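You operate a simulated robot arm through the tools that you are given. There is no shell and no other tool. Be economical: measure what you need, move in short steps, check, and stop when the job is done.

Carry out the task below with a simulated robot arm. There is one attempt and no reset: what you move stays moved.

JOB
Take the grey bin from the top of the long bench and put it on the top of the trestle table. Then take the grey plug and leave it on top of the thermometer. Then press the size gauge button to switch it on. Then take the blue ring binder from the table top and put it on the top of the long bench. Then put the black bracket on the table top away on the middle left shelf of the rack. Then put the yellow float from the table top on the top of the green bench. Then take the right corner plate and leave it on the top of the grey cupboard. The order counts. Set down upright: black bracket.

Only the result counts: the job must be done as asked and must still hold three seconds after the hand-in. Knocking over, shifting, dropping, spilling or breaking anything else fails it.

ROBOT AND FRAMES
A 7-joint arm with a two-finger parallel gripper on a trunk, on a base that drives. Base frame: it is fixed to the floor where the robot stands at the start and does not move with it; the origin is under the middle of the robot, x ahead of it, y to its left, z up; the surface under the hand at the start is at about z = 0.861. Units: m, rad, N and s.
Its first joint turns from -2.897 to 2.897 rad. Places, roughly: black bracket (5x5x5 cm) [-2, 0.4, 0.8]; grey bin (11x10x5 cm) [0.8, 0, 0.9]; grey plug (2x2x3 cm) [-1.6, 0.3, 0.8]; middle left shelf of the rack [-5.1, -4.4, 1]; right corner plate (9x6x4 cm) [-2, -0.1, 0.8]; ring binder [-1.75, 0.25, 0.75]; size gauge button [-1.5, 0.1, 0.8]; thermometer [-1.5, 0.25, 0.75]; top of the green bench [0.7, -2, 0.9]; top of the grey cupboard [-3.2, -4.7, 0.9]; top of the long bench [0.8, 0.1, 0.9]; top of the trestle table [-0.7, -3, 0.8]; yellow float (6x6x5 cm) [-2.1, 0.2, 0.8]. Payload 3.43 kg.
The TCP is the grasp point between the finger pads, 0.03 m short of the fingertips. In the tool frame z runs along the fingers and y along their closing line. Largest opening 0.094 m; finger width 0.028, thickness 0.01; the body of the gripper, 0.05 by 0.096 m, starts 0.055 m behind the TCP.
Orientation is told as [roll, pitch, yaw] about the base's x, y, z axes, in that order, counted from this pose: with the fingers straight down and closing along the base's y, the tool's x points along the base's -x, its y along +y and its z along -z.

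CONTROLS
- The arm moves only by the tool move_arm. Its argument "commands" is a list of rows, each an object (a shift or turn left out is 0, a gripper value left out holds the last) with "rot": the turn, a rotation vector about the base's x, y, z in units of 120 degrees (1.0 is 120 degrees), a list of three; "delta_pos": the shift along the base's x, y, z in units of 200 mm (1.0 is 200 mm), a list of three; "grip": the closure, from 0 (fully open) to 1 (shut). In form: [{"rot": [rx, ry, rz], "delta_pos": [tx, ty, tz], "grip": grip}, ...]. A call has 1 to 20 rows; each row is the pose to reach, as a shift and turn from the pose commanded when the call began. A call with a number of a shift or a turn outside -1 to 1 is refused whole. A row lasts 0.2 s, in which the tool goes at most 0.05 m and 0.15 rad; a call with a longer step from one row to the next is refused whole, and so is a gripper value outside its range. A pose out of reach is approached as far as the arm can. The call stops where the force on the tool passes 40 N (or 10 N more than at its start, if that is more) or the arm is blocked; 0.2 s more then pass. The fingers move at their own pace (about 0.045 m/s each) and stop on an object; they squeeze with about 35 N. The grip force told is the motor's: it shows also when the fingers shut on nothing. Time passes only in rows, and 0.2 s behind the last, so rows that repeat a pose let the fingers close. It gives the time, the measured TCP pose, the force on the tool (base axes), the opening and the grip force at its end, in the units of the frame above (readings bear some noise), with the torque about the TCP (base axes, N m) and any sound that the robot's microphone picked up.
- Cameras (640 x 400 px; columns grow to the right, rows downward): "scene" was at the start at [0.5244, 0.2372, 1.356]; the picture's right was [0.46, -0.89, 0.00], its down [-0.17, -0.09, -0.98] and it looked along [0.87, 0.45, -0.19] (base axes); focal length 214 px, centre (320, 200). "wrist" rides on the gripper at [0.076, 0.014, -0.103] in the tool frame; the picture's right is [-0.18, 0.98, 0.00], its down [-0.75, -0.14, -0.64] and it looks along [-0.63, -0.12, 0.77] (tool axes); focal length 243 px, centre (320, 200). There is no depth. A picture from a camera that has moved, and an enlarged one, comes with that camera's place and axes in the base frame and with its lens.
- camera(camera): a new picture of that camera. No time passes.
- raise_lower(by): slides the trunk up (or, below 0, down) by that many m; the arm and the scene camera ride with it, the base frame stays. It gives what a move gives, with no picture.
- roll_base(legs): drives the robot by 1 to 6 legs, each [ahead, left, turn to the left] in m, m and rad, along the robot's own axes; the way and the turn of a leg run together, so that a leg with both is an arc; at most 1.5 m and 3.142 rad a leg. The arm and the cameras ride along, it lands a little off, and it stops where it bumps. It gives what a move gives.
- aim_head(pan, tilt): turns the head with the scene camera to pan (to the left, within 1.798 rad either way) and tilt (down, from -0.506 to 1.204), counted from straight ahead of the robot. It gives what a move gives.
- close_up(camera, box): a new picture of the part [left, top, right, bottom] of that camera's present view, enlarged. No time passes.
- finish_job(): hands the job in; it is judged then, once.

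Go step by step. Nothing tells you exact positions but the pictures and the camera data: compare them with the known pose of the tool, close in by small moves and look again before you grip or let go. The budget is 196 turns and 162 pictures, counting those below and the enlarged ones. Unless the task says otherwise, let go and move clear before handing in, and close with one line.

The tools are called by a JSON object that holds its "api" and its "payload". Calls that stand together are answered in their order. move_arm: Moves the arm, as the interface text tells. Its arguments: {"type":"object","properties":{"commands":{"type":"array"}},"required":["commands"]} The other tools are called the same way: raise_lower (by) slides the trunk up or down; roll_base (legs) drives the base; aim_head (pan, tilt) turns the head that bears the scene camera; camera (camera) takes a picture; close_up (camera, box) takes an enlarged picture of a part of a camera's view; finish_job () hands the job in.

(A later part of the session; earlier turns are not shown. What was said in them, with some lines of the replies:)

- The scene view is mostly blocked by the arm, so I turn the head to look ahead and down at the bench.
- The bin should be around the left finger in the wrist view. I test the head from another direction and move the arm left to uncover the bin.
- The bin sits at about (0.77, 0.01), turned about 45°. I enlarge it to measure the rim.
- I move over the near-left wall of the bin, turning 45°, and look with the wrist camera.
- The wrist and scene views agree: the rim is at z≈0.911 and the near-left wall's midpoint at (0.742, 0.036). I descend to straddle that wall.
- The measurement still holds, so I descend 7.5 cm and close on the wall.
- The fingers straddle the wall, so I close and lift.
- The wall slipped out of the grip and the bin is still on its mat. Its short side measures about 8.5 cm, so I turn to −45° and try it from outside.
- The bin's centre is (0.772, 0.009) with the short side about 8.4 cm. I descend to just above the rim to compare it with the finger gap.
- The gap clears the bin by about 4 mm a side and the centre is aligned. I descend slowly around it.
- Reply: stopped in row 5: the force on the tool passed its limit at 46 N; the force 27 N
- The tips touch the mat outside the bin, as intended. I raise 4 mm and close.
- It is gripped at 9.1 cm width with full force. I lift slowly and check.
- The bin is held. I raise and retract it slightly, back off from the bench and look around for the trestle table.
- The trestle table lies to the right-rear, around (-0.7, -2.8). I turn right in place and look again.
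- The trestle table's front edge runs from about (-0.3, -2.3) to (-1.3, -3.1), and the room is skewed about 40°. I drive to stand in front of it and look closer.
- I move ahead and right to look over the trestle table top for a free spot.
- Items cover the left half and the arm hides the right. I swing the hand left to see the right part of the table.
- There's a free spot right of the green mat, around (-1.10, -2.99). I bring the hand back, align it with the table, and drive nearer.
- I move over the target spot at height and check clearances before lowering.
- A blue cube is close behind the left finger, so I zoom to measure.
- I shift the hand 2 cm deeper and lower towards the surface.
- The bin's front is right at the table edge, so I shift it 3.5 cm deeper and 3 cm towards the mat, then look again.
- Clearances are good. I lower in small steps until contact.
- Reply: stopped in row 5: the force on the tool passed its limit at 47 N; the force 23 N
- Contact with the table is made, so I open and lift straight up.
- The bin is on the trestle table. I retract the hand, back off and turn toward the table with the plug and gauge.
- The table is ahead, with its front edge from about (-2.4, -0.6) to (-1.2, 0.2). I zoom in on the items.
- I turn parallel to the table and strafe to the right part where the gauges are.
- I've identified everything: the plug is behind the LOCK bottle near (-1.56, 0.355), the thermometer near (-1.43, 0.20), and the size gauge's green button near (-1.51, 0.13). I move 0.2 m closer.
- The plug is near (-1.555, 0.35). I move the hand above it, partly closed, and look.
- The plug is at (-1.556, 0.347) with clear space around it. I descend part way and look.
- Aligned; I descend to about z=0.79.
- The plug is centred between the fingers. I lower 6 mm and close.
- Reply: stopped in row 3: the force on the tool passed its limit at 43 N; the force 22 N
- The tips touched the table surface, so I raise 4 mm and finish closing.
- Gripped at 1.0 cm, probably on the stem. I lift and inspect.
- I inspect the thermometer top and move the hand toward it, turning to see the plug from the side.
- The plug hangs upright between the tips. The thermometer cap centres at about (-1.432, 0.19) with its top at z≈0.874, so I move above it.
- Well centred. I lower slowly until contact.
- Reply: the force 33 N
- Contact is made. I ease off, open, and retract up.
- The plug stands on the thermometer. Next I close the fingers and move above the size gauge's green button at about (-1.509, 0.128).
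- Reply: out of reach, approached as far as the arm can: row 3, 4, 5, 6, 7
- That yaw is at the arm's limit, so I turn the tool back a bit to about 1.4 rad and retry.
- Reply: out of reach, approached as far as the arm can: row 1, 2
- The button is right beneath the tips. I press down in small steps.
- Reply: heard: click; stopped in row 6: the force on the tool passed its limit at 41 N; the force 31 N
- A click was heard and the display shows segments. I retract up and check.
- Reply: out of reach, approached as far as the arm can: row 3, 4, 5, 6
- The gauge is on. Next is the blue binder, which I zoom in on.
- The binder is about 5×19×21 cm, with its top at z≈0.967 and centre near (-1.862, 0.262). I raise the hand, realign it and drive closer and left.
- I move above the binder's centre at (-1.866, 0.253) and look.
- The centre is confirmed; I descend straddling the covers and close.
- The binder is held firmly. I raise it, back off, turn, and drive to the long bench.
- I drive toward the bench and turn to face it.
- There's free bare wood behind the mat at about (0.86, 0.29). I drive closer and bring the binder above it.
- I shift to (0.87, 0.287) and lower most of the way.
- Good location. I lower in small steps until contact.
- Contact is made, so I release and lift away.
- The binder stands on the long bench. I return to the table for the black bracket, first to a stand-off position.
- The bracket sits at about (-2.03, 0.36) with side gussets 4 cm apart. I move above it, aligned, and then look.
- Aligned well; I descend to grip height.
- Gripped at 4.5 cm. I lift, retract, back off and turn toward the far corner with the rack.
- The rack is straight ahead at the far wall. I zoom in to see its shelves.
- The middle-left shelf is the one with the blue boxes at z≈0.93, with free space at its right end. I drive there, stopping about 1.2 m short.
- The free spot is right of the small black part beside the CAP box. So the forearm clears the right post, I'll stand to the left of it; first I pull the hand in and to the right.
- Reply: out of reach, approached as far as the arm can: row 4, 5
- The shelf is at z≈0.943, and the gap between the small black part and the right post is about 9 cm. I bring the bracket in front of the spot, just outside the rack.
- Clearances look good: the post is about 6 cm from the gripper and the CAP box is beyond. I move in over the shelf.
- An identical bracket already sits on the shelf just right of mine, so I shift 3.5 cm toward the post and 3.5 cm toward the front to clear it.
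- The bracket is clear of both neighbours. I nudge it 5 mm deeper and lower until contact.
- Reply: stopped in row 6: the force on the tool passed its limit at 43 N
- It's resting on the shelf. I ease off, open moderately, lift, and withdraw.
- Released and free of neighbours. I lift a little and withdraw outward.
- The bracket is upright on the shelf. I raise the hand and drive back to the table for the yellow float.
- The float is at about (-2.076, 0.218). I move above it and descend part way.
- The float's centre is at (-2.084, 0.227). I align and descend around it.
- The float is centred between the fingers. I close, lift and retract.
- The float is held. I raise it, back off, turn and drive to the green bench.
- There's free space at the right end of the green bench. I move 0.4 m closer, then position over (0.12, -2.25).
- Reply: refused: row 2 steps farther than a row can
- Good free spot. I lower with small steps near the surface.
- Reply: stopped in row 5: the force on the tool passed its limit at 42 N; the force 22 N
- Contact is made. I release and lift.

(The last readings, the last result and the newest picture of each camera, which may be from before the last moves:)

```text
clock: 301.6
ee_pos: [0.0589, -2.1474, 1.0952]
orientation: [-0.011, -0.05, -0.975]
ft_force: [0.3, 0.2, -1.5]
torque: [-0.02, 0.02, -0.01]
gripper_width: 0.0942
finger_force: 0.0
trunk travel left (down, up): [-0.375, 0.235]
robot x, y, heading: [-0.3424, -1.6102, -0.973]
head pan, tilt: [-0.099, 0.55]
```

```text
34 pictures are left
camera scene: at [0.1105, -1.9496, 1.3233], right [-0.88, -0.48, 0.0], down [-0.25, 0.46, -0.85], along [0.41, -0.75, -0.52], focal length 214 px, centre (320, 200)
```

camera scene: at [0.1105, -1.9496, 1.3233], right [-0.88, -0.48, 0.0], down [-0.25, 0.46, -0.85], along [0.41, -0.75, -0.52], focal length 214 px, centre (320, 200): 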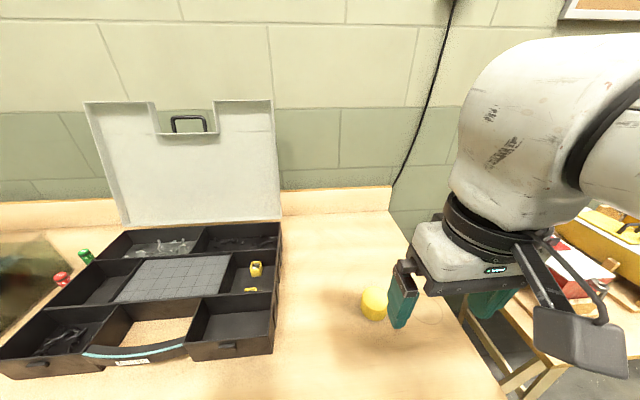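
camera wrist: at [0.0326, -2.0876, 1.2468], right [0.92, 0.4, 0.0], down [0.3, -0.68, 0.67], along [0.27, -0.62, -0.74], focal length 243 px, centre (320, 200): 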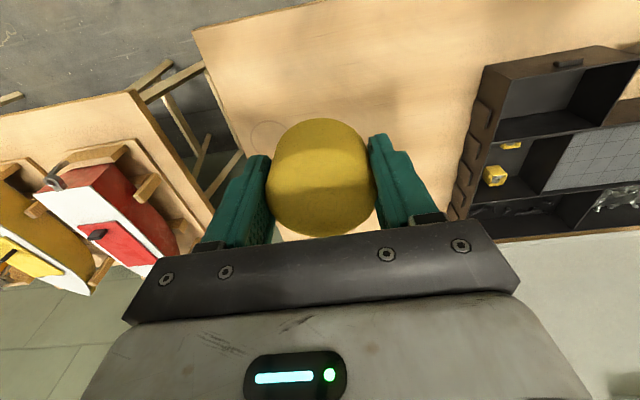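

The float is on the green bench. I go back to the table for the corner plate.

{"api": "roll_base", "payload": {"legs": [[-1.1, 0, 0], [0, -0.38, 0], [0, 0, 3.14], [0.3, 0.1, 0]]}}

{"api": "aim_head", "payload": {"pan": 0.0, "tilt": 0.75}}

{"api": "camera", "payload": {"camera": "scene"}}

{"api": "camera", "payload": {"camera": "wrist"}}

```text
clock: 318.3
ee_pos: [-1.9219, -0.1836, 1.096]
orientation: [-0.009, -0.051, 2.164]
ft_force: [-0.3, -0.7, 0.7]
torque: [0.03, -0.02, 0.03]
gripper_width: 0.0941
finger_force: 0.0
trunk travel left (down, up): [-0.375, 0.235]
robot x, y, heading: [-1.5236, -0.7194, 2.161]
head pan, tilt: [-0.099, 0.55]
```

```text
clock: 319.1
ee_pos: [-1.9224, -0.1831, 1.0951]
orientation: [-0.011, -0.052, 2.165]
ft_force: [0.6, 0.1, 0.6]
torque: [0.01, 0.04, 0.04]
gripper_width: 0.0941
finger_force: 0.1
trunk travel left (down, up): [-0.375, 0.235]
robot x, y, heading: [-1.5248, -0.7223, 2.163]
head pan, tilt: [0.0, 0.75]
```

```text
33 pictures are left
camera scene: at [-1.9809, -0.3935, 1.3059], right [0.83, 0.56, 0.0], down [0.38, -0.56, -0.73], along [-0.41, 0.61, -0.68], focal length 214 px, centre (320, 200)
```

scene: 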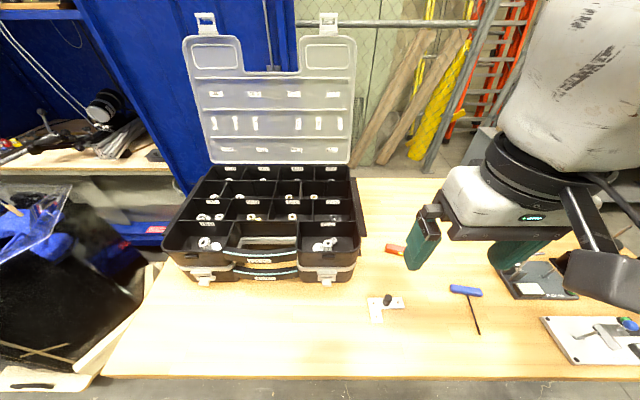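

```text
32 pictures are left
camera wrist: at [-1.8903, -0.2605, 1.1949], right [-0.92, -0.4, 0.0], down [-0.29, 0.67, 0.68], along [-0.27, 0.62, -0.73], focal length 243 px, centre (320, 200)
```

wrist: 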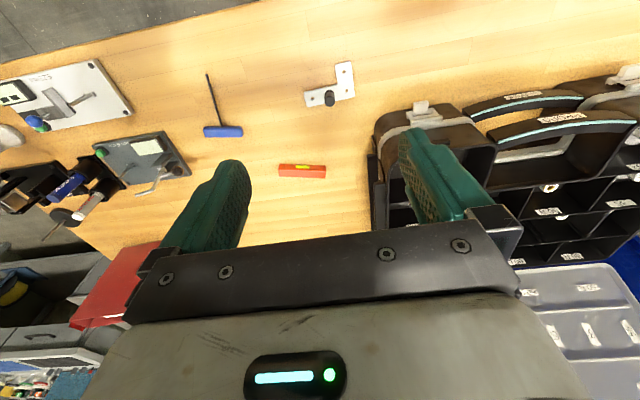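

{"api": "close_up", "payload": {"camera": "wrist", "box": [280, 40, 380, 130]}}

{"api": "close_up", "payload": {"camera": "scene", "box": [350, 280, 420, 340]}}

```text
4.44 times, centred on (330, 85) of wrist
camera zoom: at [-1.8903, -0.2605, 1.1949], right [-0.92, -0.4, 0.0], down [-0.29, 0.67, 0.68], along [-0.27, 0.62, -0.73], focal length 1078 px, centre (276, 711)
```

zoom: 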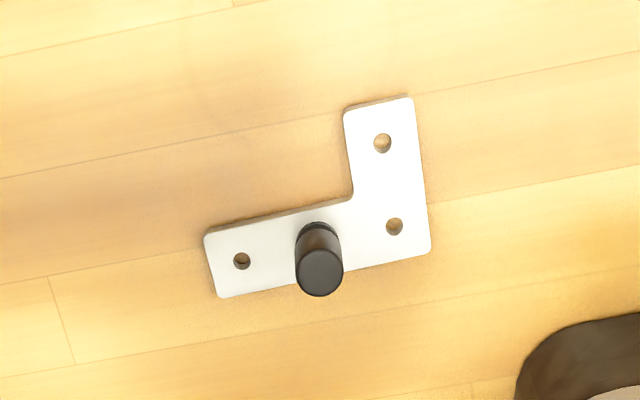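

```text
6.67 times, centred on (385, 310) of scene
camera zoom: at [-1.9809, -0.3935, 1.3059], right [0.83, 0.56, 0.0], down [0.38, -0.56, -0.73], along [-0.41, 0.61, -0.68], focal length 1430 px, centre (-113, -533)
```

zoom: 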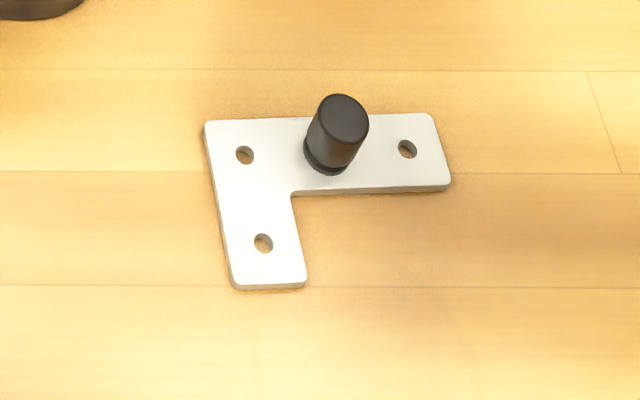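

The plate's black knob is about 1.9 cm wide at (-1.965, -0.129), with its top at z≈0.797. I move above it and descend.

{"api": "move_arm", "payload": {"commands": [{"delta_pos": [-0.11, 0.13, 0], "grip": 0.45}, {"delta_pos": [-0.215, 0.27, 0], "grip": 0.45}, {"delta_pos": [-0.215, 0.27, -0.2], "grip": 0.45}, {"delta_pos": [-0.215, 0.27, -0.4], "grip": 0.45}, {"delta_pos": [-0.215, 0.27, -0.6], "grip": 0.45}, {"delta_pos": [-0.215, 0.27, -0.8], "grip": 0.45}, {"delta_pos": [-0.215, 0.27, -1.0], "grip": 0.45}, {"delta_pos": [-0.215, 0.27, -1.0], "grip": 0.45}]}}

{"api": "camera", "payload": {"camera": "wrist"}}

```text
clock: 320.9
ee_pos: [-1.9651, -0.1295, 0.8962]
orientation: [-0.011, -0.05, 2.165]
ft_force: [-0.3, -0.8, -0.4]
torque: [0.02, -0.01, -0.01]
gripper_width: 0.0516
finger_force: 0.0
trunk travel left (down, up): [-0.375, 0.235]
robot x, y, heading: [-1.5252, -0.7182, 2.168]
head pan, tilt: [0.0, 0.75]
```

```text
29 pictures are left
camera wrist: at [-1.9326, -0.2061, 0.9949], right [-0.92, -0.4, 0.0], down [-0.29, 0.67, 0.68], along [-0.27, 0.62, -0.73], focal length 243 px, centre (320, 200)
```

wrist: 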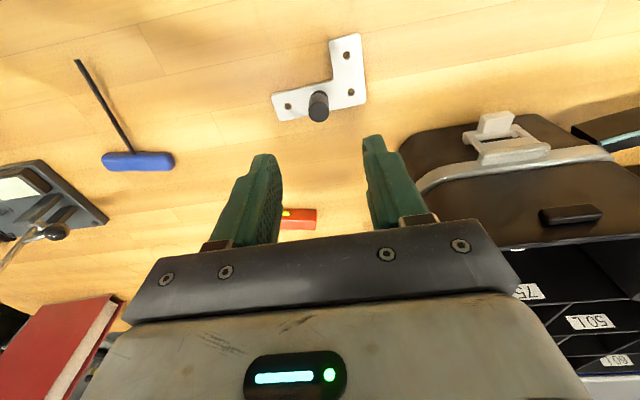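

{"api": "move_arm", "payload": {"commands": [{"delta_pos": [0.003, -0.01, -0.2]}, {"delta_pos": [0.003, -0.01, -0.35]}, {"delta_pos": [0.003, -0.01, -0.44]}, {"delta_pos": [0.003, -0.01, -0.485]}, {"delta_pos": [0.003, -0.01, -0.485]}]}}

{"api": "camera", "payload": {"camera": "wrist"}}

```text
clock: 322.1
ee_pos: [-1.9652, -0.1322, 0.7984]
orientation: [-0.012, -0.051, 2.166]
ft_force: [-0.7, -0.3, -0.2]
torque: [-0.02, -0.01, 0.0]
gripper_width: 0.0517
finger_force: 0.0
trunk travel left (down, up): [-0.375, 0.235]
robot x, y, heading: [-1.5264, -0.7213, 2.165]
head pan, tilt: [0.0, 0.75]
```

```text
28 pictures are left
camera wrist: at [-1.9324, -0.2086, 0.8977], right [-0.92, -0.4, 0.0], down [-0.29, 0.67, 0.68], along [-0.27, 0.63, -0.73], focal length 243 px, centre (320, 200)
```

wrist: 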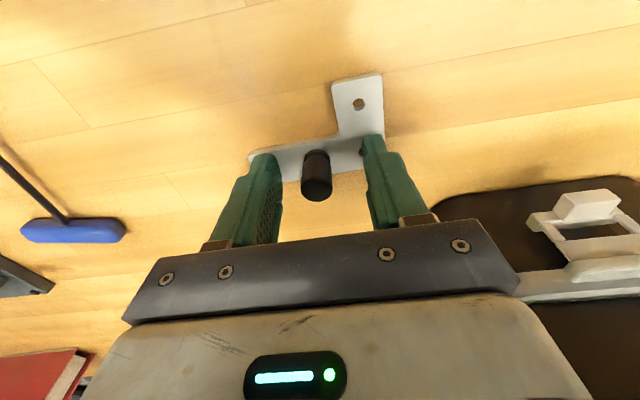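

The knob is between the fingers. I close and lift.

{"api": "move_arm", "payload": {"commands": [{"grip": 0.6}, {"grip": 1}, {"grip": 1}, {"grip": 1}, {"grip": 1}]}}

{"api": "move_arm", "payload": {"commands": [{"delta_pos": [0, 0, 0.05]}, {"delta_pos": [0, 0, 0.15]}, {"delta_pos": [0, 0, 0.3]}, {"delta_pos": [0, 0, 0.5]}, {"delta_pos": [0, 0, 0.7]}, {"delta_pos": [0, 0, 0.9]}, {"delta_pos": [0, 0, 1.0]}, {"delta_pos": [0, 0, 1.0]}]}}

{"api": "camera", "payload": {"camera": "wrist"}}

```text
clock: 323.2
ee_pos: [-1.9652, -0.1331, 0.7992]
orientation: [-0.009, -0.053, 2.165]
ft_force: [0.2, -1.3, 6.1]
torque: [-0.16, 0.19, -0.02]
gripper_width: 0.0169
finger_force: 34.9
trunk travel left (down, up): [-0.375, 0.235]
robot x, y, heading: [-1.5261, -0.7168, 2.166]
head pan, tilt: [0.0, 0.75]
```

```text
clock: 325.1
ee_pos: [-1.964, -0.1327, 0.998]
orientation: [-0.008, -0.05, 2.166]
ft_force: [0.2, 0.9, 0.0]
torque: [-0.01, -0.02, -0.05]
gripper_width: 0.0163
finger_force: 35.1
trunk travel left (down, up): [-0.375, 0.235]
robot x, y, heading: [-1.5244, -0.7172, 2.162]
head pan, tilt: [0.0, 0.75]
```

```text
27 pictures are left
camera wrist: at [-1.9319, -0.209, 1.0981], right [-0.92, -0.4, 0.0], down [-0.29, 0.67, 0.68], along [-0.27, 0.62, -0.73], focal length 243 px, centre (320, 200)
```

wrist: 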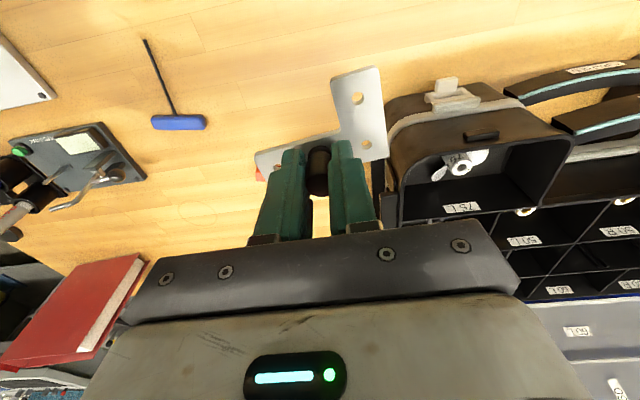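

The plate is held by its knob. I raise it, back off and drive towards the grey cupboard.

{"api": "move_arm", "payload": {"commands": [{"delta_pos": [0, 0, 0.25]}, {"delta_pos": [0, 0, 0.5]}, {"delta_pos": [0, 0, 0.7]}, {"delta_pos": [0, 0, 0.7]}]}}

{"api": "roll_base", "payload": {"legs": [[-0.5, 0, 0], [0, 0, 1.68], [1.25, 0.08, 0], [1.25, 0.08, 0], [1.1, 0, 0], [0, 0, 1.455]]}}

{"api": "aim_head", "payload": {"pan": 0.0, "tilt": 0.45}}

{"api": "camera", "payload": {"camera": "scene"}}

{"api": "camera", "payload": {"camera": "wrist"}}

```text
clock: 326.1
ee_pos: [-1.9671, -0.1316, 1.1396]
orientation: [-0.008, -0.05, 2.166]
ft_force: [-0.4, 0.5, -0.4]
torque: [0.0, -0.02, -0.05]
gripper_width: 0.0168
finger_force: 35.1
trunk travel left (down, up): [-0.375, 0.235]
robot x, y, heading: [-1.5264, -0.7183, 2.162]
head pan, tilt: [0.0, 0.75]
```

```text
clock: 353.6
ee_pos: [-3.4446, -4.1541, 1.1381]
orientation: [-0.009, -0.05, -0.979]
ft_force: [0.5, 0.5, -0.6]
torque: [0.02, -0.01, -0.02]
gripper_width: 0.0168
finger_force: 34.3
trunk travel left (down, up): [-0.375, 0.235]
robot x, y, heading: [-3.8849, -3.5715, -0.98]
head pan, tilt: [0.0, 0.75]
```

```text
clock: 354.4
ee_pos: [-3.4441, -4.1539, 1.1388]
orientation: [-0.009, -0.051, -0.979]
ft_force: [-0.3, 0.0, 0.3]
torque: [-0.01, 0.02, 0.02]
gripper_width: 0.0163
finger_force: 34.9
trunk travel left (down, up): [-0.375, 0.235]
robot x, y, heading: [-3.8836, -3.5663, -0.98]
head pan, tilt: [0.0, 0.45]
```

```text
26 pictures are left
camera scene: at [-3.4249, -3.9023, 1.3322], right [-0.83, -0.56, 0.0], down [-0.24, 0.36, -0.9], along [0.5, -0.75, -0.44], focal length 214 px, centre (320, 200)
```

scene: 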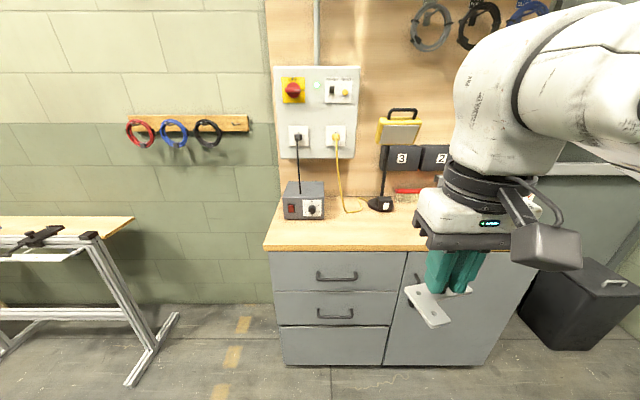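

```text
25 pictures are left
camera wrist: at [-3.477, -4.0795, 1.2382], right [0.92, 0.39, 0.0], down [0.29, -0.67, 0.68], along [0.27, -0.63, -0.73], focal length 243 px, centre (320, 200)
```

wrist: 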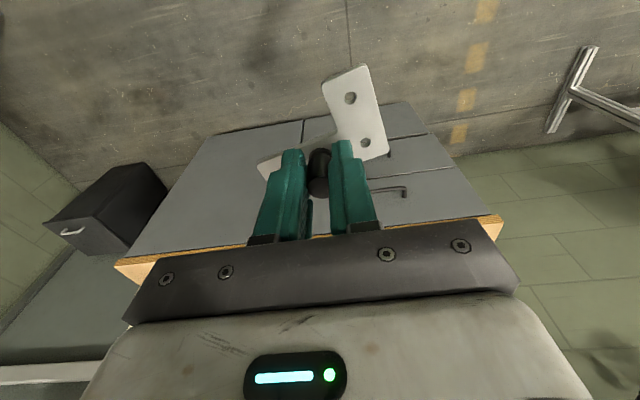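

The cupboard top has a clear front area in the middle, near (-3.18, -4.63). I drive 0.45 m ahead and look again.

{"api": "roll_base", "payload": {"legs": [[0.45, 0, 0]]}}

{"api": "aim_head", "payload": {"pan": -0.3, "tilt": 0.7}}

{"api": "camera", "payload": {"camera": "scene"}}

{"api": "camera", "payload": {"camera": "wrist"}}

```text
clock: 357.1
ee_pos: [-3.1949, -4.5311, 1.1395]
orientation: [-0.009, -0.051, -0.983]
ft_force: [-0.6, 0.0, -1.2]
torque: [0.01, 0.02, 0.02]
gripper_width: 0.0164
finger_force: 35.1
trunk travel left (down, up): [-0.375, 0.235]
robot x, y, heading: [-3.634, -3.942, -0.981]
head pan, tilt: [0.0, 0.45]
```

```text
clock: 357.9
ee_pos: [-3.1952, -4.5331, 1.1396]
orientation: [-0.009, -0.051, -0.983]
ft_force: [0.2, -1.1, -0.7]
torque: [0.01, 0.01, 0.02]
gripper_width: 0.0164
finger_force: 34.9
trunk travel left (down, up): [-0.375, 0.235]
robot x, y, heading: [-3.6308, -3.9411, -0.982]
head pan, tilt: [-0.3, 0.7]
```

```text
24 pictures are left
camera scene: at [-3.2015, -4.2846, 1.3102], right [-0.96, -0.28, 0.0], down [-0.18, 0.62, -0.77], along [0.22, -0.73, -0.64], focal length 214 px, centre (320, 200)
```

scene: 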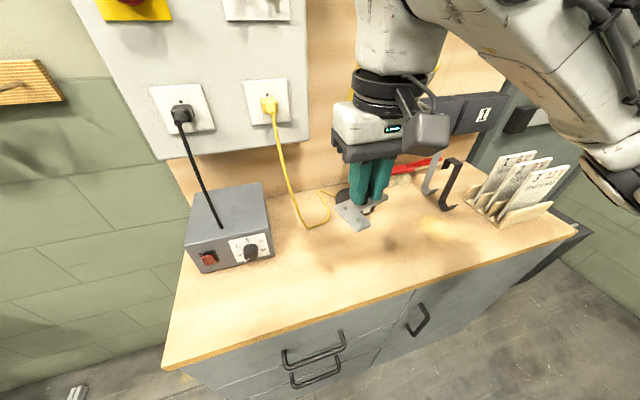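

```text
23 pictures are left
camera wrist: at [-3.2274, -4.4567, 1.2381], right [0.92, 0.39, 0.0], down [0.29, -0.67, 0.68], along [0.27, -0.63, -0.73], focal length 243 px, centre (320, 200)
```

wrist: 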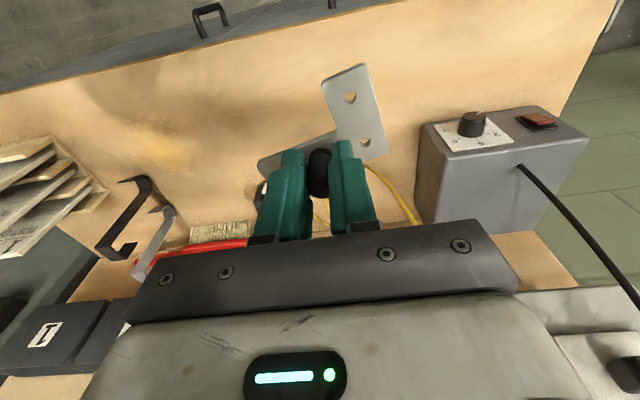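

I shift to a spot clear of the lamp and power box, about 11 cm in from the front edge, and lower to mid height.

{"api": "move_arm", "payload": {"commands": [{"delta_pos": [0.12, -0.055, 0]}, {"delta_pos": [0.24, -0.11, 0]}, {"delta_pos": [0.353, -0.166, 0]}, {"delta_pos": [0.353, -0.166, -0.2]}, {"delta_pos": [0.353, -0.166, -0.4]}, {"delta_pos": [0.353, -0.166, -0.6]}, {"delta_pos": [0.353, -0.166, -0.75]}, {"delta_pos": [0.353, -0.166, -0.75]}]}}

{"api": "camera", "payload": {"camera": "scene"}}

{"api": "camera", "payload": {"camera": "wrist"}}

```text
clock: 359.7
ee_pos: [-3.1242, -4.5651, 0.9889]
orientation: [-0.01, -0.053, -0.983]
ft_force: [-0.4, 0.4, -1.2]
torque: [-0.02, 0.02, 0.02]
gripper_width: 0.0165
finger_force: 35.1
trunk travel left (down, up): [-0.375, 0.235]
robot x, y, heading: [-3.6349, -3.9431, -0.982]
head pan, tilt: [-0.3, 0.7]
```

```text
22 pictures are left
camera scene: at [-3.2015, -4.2846, 1.3101], right [-0.96, -0.28, 0.0], down [-0.18, 0.62, -0.76], along [0.22, -0.73, -0.64], focal length 214 px, centre (320, 200)
```

scene: 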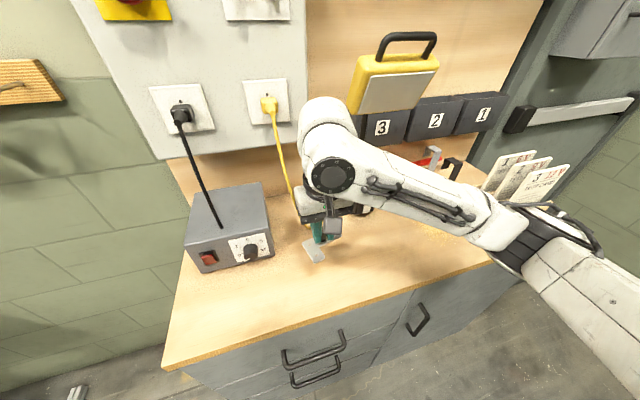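

```text
21 pictures are left
camera wrist: at [-3.1568, -4.4895, 1.0879], right [0.92, 0.39, 0.0], down [0.29, -0.67, 0.68], along [0.27, -0.63, -0.73], focal length 243 px, centre (320, 200)
```

wrist: 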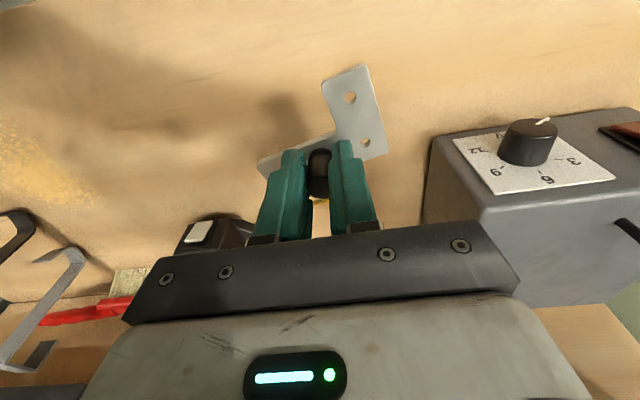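

The spot is clear beneath the plate. I lower in small steps until contact.

{"api": "move_arm", "payload": {"commands": [{"delta_pos": [0, 0, -0.06]}, {"delta_pos": [0, 0, -0.12]}, {"delta_pos": [0, 0, -0.17]}, {"delta_pos": [0, 0, -0.2]}, {"delta_pos": [0, 0, -0.225]}, {"delta_pos": [0, 0, -0.25]}, {"delta_pos": [0, 0, -0.275]}, {"delta_pos": [0, 0, -0.3]}, {"delta_pos": [0, 0, -0.325]}, {"delta_pos": [0, 0, -0.35]}, {"delta_pos": [0, 0, -0.375]}, {"delta_pos": [0, 0, -0.4]}, {"delta_pos": [0, 0, -0.425]}, {"delta_pos": [0, 0, -0.45]}]}}

{"api": "close_up", "payload": {"camera": "scene", "box": [260, 200, 380, 300]}}

```text
clock: 362.7
ee_pos: [-3.1242, -4.5656, 0.9018]
orientation: [-0.009, -0.057, -0.986]
ft_force: [1.5, 2.6, 25.9]
torque: [0.08, -0.28, 0.02]
gripper_width: 0.0164
finger_force: 34.9
trunk travel left (down, up): [-0.375, 0.235]
robot x, y, heading: [-3.6338, -3.9445, -0.983]
head pan, tilt: [-0.3, 0.7]
```

```text
4.00 times, centred on (320, 250) of scene
camera zoom: at [-3.202, -4.2838, 1.3111], right [-0.96, -0.28, 0.0], down [-0.18, 0.62, -0.77], along [0.22, -0.73, -0.64], focal length 858 px, centre (320, 0)
```

zoom: 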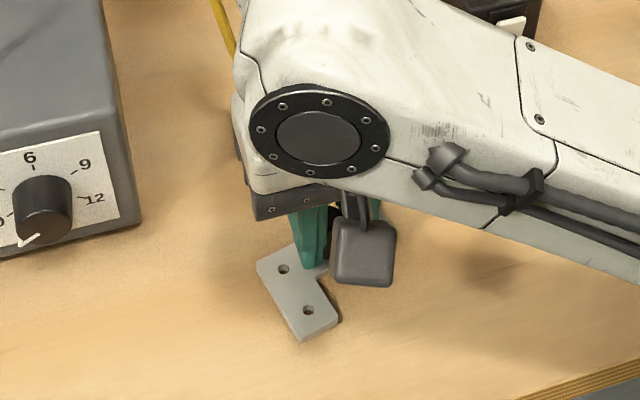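

Contact at about 26 N and the plate lies flat. I ease up slightly, release and lift away.

{"api": "move_arm", "payload": {"commands": [{"delta_pos": [0, 0, 0.01], "grip": 0.95}, {"delta_pos": [0, 0, 0.01], "grip": 0.75}, {"delta_pos": [0, 0, 0.01], "grip": 0.5}, {"delta_pos": [0, 0, 0.01], "grip": 0.45}, {"delta_pos": [0, 0, 0.01], "grip": 0.45}, {"delta_pos": [0, 0, 0.12], "grip": 0.45}, {"delta_pos": [0, 0, 0.3], "grip": 0.45}, {"delta_pos": [0, 0, 0.5], "grip": 0.45}, {"delta_pos": [0, 0, 0.7], "grip": 0.45}, {"delta_pos": [-0.1, 0.14, 0.8], "grip": 0.45}, {"delta_pos": [-0.22, 0.32, 0.8], "grip": 0.45}, {"delta_pos": [-0.34, 0.5, 0.8], "grip": 0.45}, {"delta_pos": [-0.46, 0.68, 0.8], "grip": 0.45}, {"delta_pos": [-0.46, 0.68, 0.8], "grip": 0.45}]}}

{"api": "camera", "payload": {"camera": "scene"}}

```text
clock: 365.7
ee_pos: [-3.1977, -4.4553, 1.0591]
orientation: [-0.008, -0.05, -0.983]
ft_force: [-0.7, -0.2, 1.0]
torque: [0.02, 0.0, 0.02]
gripper_width: 0.0518
finger_force: 0.1
out of reach, approached as far as the arm can: row 13, 14
trunk travel left (down, up): [-0.375, 0.235]
robot x, y, heading: [-3.6317, -3.9424, -0.985]
head pan, tilt: [-0.3, 0.7]
```

```text
19 pictures are left
camera scene: at [-3.2016, -4.2846, 1.3101], right [-0.96, -0.28, 0.0], down [-0.18, 0.62, -0.76], along [0.22, -0.73, -0.64], focal length 214 px, centre (320, 200)
```

scene: 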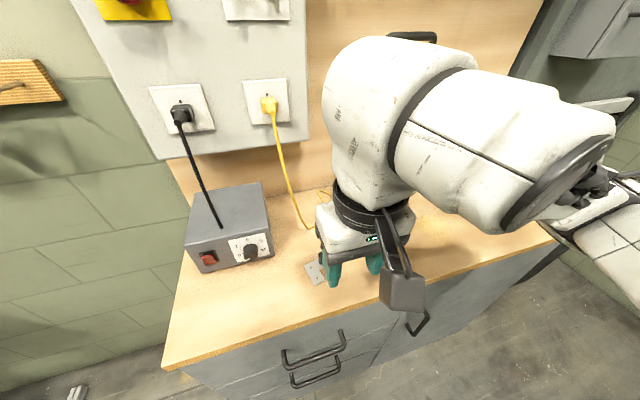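

The plate lies on the cupboard top. I back off to be clear and take a last look.

{"api": "roll_base", "payload": {"legs": [[-0.4, 0, 0]]}}

{"api": "camera", "payload": {"camera": "scene"}}

```text
clock: 368.2
ee_pos: [-3.4209, -4.1228, 1.0584]
orientation: [-0.009, -0.051, -0.987]
ft_force: [0.7, -0.3, 0.3]
torque: [0.0, -0.03, -0.01]
gripper_width: 0.0519
finger_force: 0.0
trunk travel left (down, up): [-0.375, 0.235]
robot x, y, heading: [-3.8565, -3.6116, -0.981]
head pan, tilt: [-0.3, 0.7]
```

```text
18 pictures are left
camera scene: at [-3.425, -3.9509, 1.3101], right [-0.96, -0.28, 0.0], down [-0.18, 0.62, -0.76], along [0.21, -0.73, -0.64], focal length 214 px, centre (320, 200)
```

scene: 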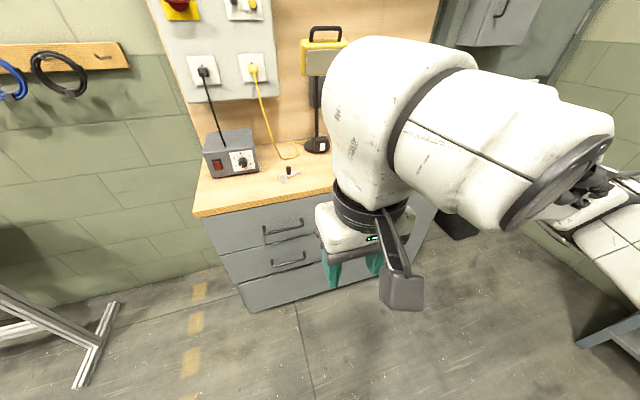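

The plate stands free on the cupboard and all the steps are done, so I hand in.

{"api": "finish_job", "payload": {}}

```text
The job is handed in.
```

All seven steps were carried out in the order asked, with nothing seen knocked over or shifted, and the job is handed in; I don't have the verdict.
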